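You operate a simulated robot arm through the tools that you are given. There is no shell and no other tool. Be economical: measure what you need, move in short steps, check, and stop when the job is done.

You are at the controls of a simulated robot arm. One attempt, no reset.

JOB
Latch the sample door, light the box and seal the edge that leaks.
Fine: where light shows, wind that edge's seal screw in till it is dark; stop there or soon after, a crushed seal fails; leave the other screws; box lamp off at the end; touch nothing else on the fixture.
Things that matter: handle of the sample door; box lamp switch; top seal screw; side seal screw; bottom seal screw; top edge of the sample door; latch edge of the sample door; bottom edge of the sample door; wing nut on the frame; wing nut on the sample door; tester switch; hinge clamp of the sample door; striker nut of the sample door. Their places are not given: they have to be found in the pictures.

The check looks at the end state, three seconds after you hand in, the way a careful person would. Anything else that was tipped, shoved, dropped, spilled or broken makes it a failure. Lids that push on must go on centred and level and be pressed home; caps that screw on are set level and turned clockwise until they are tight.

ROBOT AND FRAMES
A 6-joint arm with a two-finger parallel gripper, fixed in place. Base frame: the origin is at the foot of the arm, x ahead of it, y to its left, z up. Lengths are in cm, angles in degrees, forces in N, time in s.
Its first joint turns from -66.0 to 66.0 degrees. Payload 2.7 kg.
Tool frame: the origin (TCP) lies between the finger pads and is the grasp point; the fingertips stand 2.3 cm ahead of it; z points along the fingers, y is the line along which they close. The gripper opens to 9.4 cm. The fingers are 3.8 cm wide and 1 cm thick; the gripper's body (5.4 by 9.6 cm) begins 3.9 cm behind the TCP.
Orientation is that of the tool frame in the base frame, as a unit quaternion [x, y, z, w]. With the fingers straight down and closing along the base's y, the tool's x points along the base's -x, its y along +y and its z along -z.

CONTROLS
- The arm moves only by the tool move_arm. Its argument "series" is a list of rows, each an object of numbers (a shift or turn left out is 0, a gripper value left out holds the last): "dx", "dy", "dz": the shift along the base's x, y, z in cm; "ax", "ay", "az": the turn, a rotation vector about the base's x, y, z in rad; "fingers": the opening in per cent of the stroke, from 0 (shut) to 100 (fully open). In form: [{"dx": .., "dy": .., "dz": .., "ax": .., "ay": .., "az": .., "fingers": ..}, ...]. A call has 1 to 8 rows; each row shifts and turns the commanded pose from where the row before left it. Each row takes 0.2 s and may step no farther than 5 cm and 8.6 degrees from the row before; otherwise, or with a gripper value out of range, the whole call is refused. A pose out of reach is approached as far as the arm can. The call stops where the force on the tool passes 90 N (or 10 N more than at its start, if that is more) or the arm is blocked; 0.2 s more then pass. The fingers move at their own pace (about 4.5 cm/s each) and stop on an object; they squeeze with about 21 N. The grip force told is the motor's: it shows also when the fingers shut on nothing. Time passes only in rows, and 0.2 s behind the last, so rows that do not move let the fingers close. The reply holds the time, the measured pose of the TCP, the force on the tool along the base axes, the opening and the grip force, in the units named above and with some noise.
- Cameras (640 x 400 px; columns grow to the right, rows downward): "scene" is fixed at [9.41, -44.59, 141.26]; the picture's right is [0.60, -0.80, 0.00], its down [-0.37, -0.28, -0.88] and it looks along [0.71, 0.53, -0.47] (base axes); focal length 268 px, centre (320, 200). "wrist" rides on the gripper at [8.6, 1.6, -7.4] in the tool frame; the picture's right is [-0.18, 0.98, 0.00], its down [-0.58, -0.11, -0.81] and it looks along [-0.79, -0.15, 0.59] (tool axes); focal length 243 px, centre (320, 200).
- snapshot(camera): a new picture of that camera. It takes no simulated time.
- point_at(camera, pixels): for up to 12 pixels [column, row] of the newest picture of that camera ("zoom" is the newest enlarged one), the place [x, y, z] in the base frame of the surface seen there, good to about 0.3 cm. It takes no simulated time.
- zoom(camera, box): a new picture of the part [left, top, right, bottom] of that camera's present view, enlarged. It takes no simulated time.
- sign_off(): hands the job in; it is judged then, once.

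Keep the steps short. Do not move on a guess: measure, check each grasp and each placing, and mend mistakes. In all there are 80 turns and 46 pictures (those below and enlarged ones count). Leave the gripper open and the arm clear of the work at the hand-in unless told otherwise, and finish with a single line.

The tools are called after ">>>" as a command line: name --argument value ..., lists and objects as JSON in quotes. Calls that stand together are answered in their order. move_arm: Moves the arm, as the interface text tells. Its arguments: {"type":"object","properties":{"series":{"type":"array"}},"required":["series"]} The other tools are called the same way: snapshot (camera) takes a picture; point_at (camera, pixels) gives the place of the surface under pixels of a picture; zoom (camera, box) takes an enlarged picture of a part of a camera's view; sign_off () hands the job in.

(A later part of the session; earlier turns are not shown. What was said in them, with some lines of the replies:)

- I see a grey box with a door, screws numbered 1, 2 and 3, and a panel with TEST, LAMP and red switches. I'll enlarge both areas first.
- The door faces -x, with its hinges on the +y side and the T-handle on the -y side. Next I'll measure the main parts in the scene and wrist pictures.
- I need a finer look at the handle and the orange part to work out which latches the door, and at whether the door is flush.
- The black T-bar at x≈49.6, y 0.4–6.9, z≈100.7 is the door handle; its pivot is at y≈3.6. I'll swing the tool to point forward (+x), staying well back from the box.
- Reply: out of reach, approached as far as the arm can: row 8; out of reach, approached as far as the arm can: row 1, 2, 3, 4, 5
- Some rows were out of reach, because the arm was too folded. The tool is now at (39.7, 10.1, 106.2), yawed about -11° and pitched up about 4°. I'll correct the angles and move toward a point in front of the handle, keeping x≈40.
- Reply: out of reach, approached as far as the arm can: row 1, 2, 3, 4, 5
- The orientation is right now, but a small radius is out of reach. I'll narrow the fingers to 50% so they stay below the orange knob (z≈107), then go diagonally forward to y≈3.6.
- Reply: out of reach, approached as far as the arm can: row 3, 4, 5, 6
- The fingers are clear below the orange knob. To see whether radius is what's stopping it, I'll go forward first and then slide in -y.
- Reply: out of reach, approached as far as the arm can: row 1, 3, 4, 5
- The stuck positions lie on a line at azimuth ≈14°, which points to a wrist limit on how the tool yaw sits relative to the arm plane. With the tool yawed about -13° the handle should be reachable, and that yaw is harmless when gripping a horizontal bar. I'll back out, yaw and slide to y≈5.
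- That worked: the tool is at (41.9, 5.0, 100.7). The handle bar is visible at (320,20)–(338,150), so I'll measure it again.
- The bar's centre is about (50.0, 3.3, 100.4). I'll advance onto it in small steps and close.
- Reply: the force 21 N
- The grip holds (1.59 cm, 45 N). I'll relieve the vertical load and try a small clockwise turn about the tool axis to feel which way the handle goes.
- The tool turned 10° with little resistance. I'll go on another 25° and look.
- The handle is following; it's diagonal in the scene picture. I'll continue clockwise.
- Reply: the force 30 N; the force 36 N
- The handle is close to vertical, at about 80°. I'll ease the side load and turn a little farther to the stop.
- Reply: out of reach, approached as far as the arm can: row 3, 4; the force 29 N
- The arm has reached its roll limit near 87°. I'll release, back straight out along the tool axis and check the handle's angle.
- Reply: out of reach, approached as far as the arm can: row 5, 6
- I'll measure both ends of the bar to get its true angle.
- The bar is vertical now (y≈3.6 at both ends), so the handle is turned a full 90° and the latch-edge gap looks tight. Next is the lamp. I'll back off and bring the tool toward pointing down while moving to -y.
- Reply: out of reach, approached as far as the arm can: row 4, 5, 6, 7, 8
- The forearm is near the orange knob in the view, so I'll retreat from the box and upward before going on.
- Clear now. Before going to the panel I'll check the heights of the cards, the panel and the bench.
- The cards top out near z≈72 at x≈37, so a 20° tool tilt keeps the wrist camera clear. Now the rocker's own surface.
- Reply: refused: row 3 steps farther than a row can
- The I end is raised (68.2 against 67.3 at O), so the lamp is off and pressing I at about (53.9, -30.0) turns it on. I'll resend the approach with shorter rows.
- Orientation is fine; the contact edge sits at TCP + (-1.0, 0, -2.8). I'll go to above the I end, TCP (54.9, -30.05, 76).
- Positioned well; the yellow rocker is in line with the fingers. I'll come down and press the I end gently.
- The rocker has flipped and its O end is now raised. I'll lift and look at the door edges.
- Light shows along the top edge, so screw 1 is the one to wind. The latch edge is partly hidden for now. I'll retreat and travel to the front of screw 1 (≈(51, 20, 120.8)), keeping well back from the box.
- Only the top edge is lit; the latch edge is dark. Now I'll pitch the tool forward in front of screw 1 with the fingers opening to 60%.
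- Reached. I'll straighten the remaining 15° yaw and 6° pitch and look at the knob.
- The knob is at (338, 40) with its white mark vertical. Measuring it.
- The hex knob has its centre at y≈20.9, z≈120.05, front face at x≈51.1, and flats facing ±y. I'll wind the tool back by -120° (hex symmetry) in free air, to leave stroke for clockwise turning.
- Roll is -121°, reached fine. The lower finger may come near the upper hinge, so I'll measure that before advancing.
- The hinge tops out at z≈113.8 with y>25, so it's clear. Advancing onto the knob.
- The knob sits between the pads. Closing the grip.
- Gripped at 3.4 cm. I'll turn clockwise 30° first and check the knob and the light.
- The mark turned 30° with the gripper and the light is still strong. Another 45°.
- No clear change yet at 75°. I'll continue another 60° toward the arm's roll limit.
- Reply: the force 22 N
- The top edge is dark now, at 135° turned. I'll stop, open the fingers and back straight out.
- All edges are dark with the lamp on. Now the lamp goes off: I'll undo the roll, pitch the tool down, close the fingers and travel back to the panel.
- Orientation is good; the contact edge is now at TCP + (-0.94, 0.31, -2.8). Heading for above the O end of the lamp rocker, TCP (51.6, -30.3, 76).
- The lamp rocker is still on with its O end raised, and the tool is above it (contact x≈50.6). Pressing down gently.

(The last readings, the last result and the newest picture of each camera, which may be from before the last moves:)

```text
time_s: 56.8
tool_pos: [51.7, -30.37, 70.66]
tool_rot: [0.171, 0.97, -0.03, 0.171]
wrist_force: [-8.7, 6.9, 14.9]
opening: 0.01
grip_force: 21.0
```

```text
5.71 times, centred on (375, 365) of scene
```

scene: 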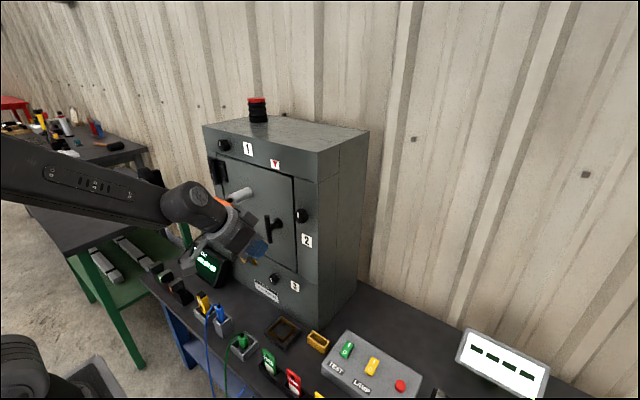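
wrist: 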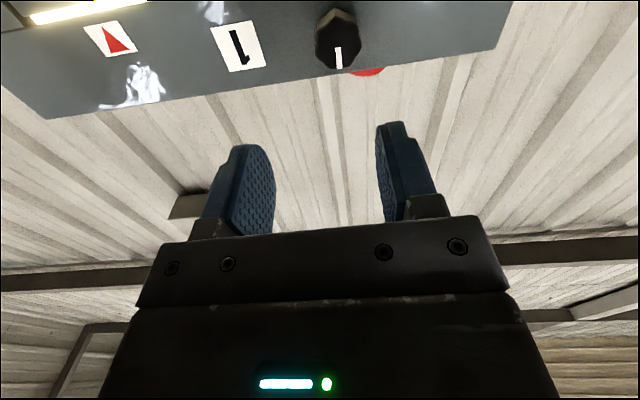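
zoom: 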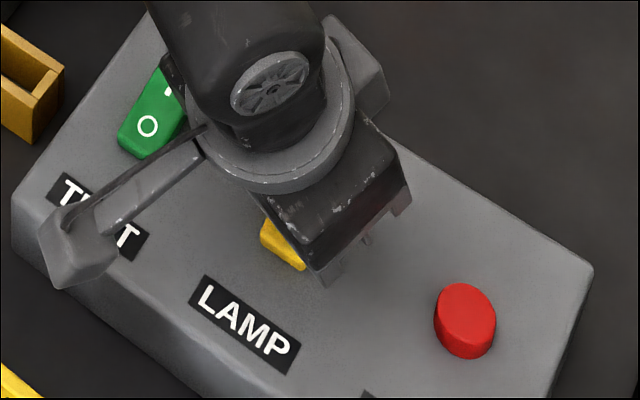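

Contact at 15 N, about as before. I'll lift clear, back off, open the fingers and check the switch.

>>> move_arm --series '[{"dz": 2}, {"dz": 4}, {"dz": 4}, {"dz": 4, "dx": -2}, {"dz": 4.5, "dx": -2, "fingers": 60}, {"dz": 4.5, "dx": -2}, {"dz": 4.5, "dx": -2}, {"dz": 4, "dx": -2}]'

>>> zoom --camera "scene" --box '[325, 330, 425, 400]'

>>> snapshot --camera "scene"

```text
time_s: 58.6
tool_pos: [41.7, -30.36, 102.09]
tool_rot: [0.171, 0.97, -0.031, 0.17]
wrist_force: [-0.3, -0.4, -0.4]
opening: 5.61
grip_force: 0.0
```

```text
5.71 times, centred on (375, 365) of scene
```

zoom: 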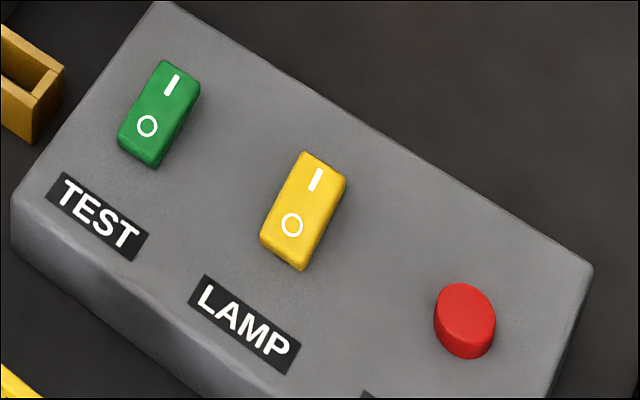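

```text
9 pictures are left
```

scene: 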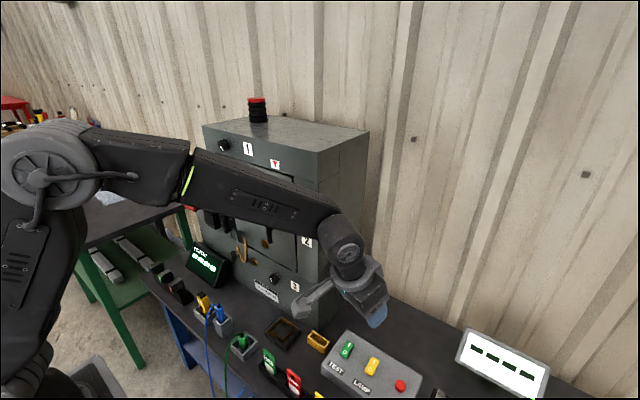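

The lamp rocker is back to off, looking as it did at the start, and nothing else appears disturbed. I'll open the gripper fully, back away a little and hand in.

>>> move_arm --series '[{"fingers": 100, "dz": 4}, {"dz": 4, "dx": -1}, {"dz": 3}, {}]'

>>> sign_off

```text
time_s: 59.6
tool_pos: [40.63, -30.6, 113.13]
tool_rot: [0.171, 0.97, -0.032, 0.171]
wrist_force: [0.7, -0.8, -1.2]
opening: 9.42
grip_force: 0.1
```

```text
The job is handed in.
```

Handed in: handle turned 90° to latch (no pull test); top screw wound 135° clockwise till the leaking top edge went dark (it darkened between 75° and 135°); lamp off, gripper open, arm clear.
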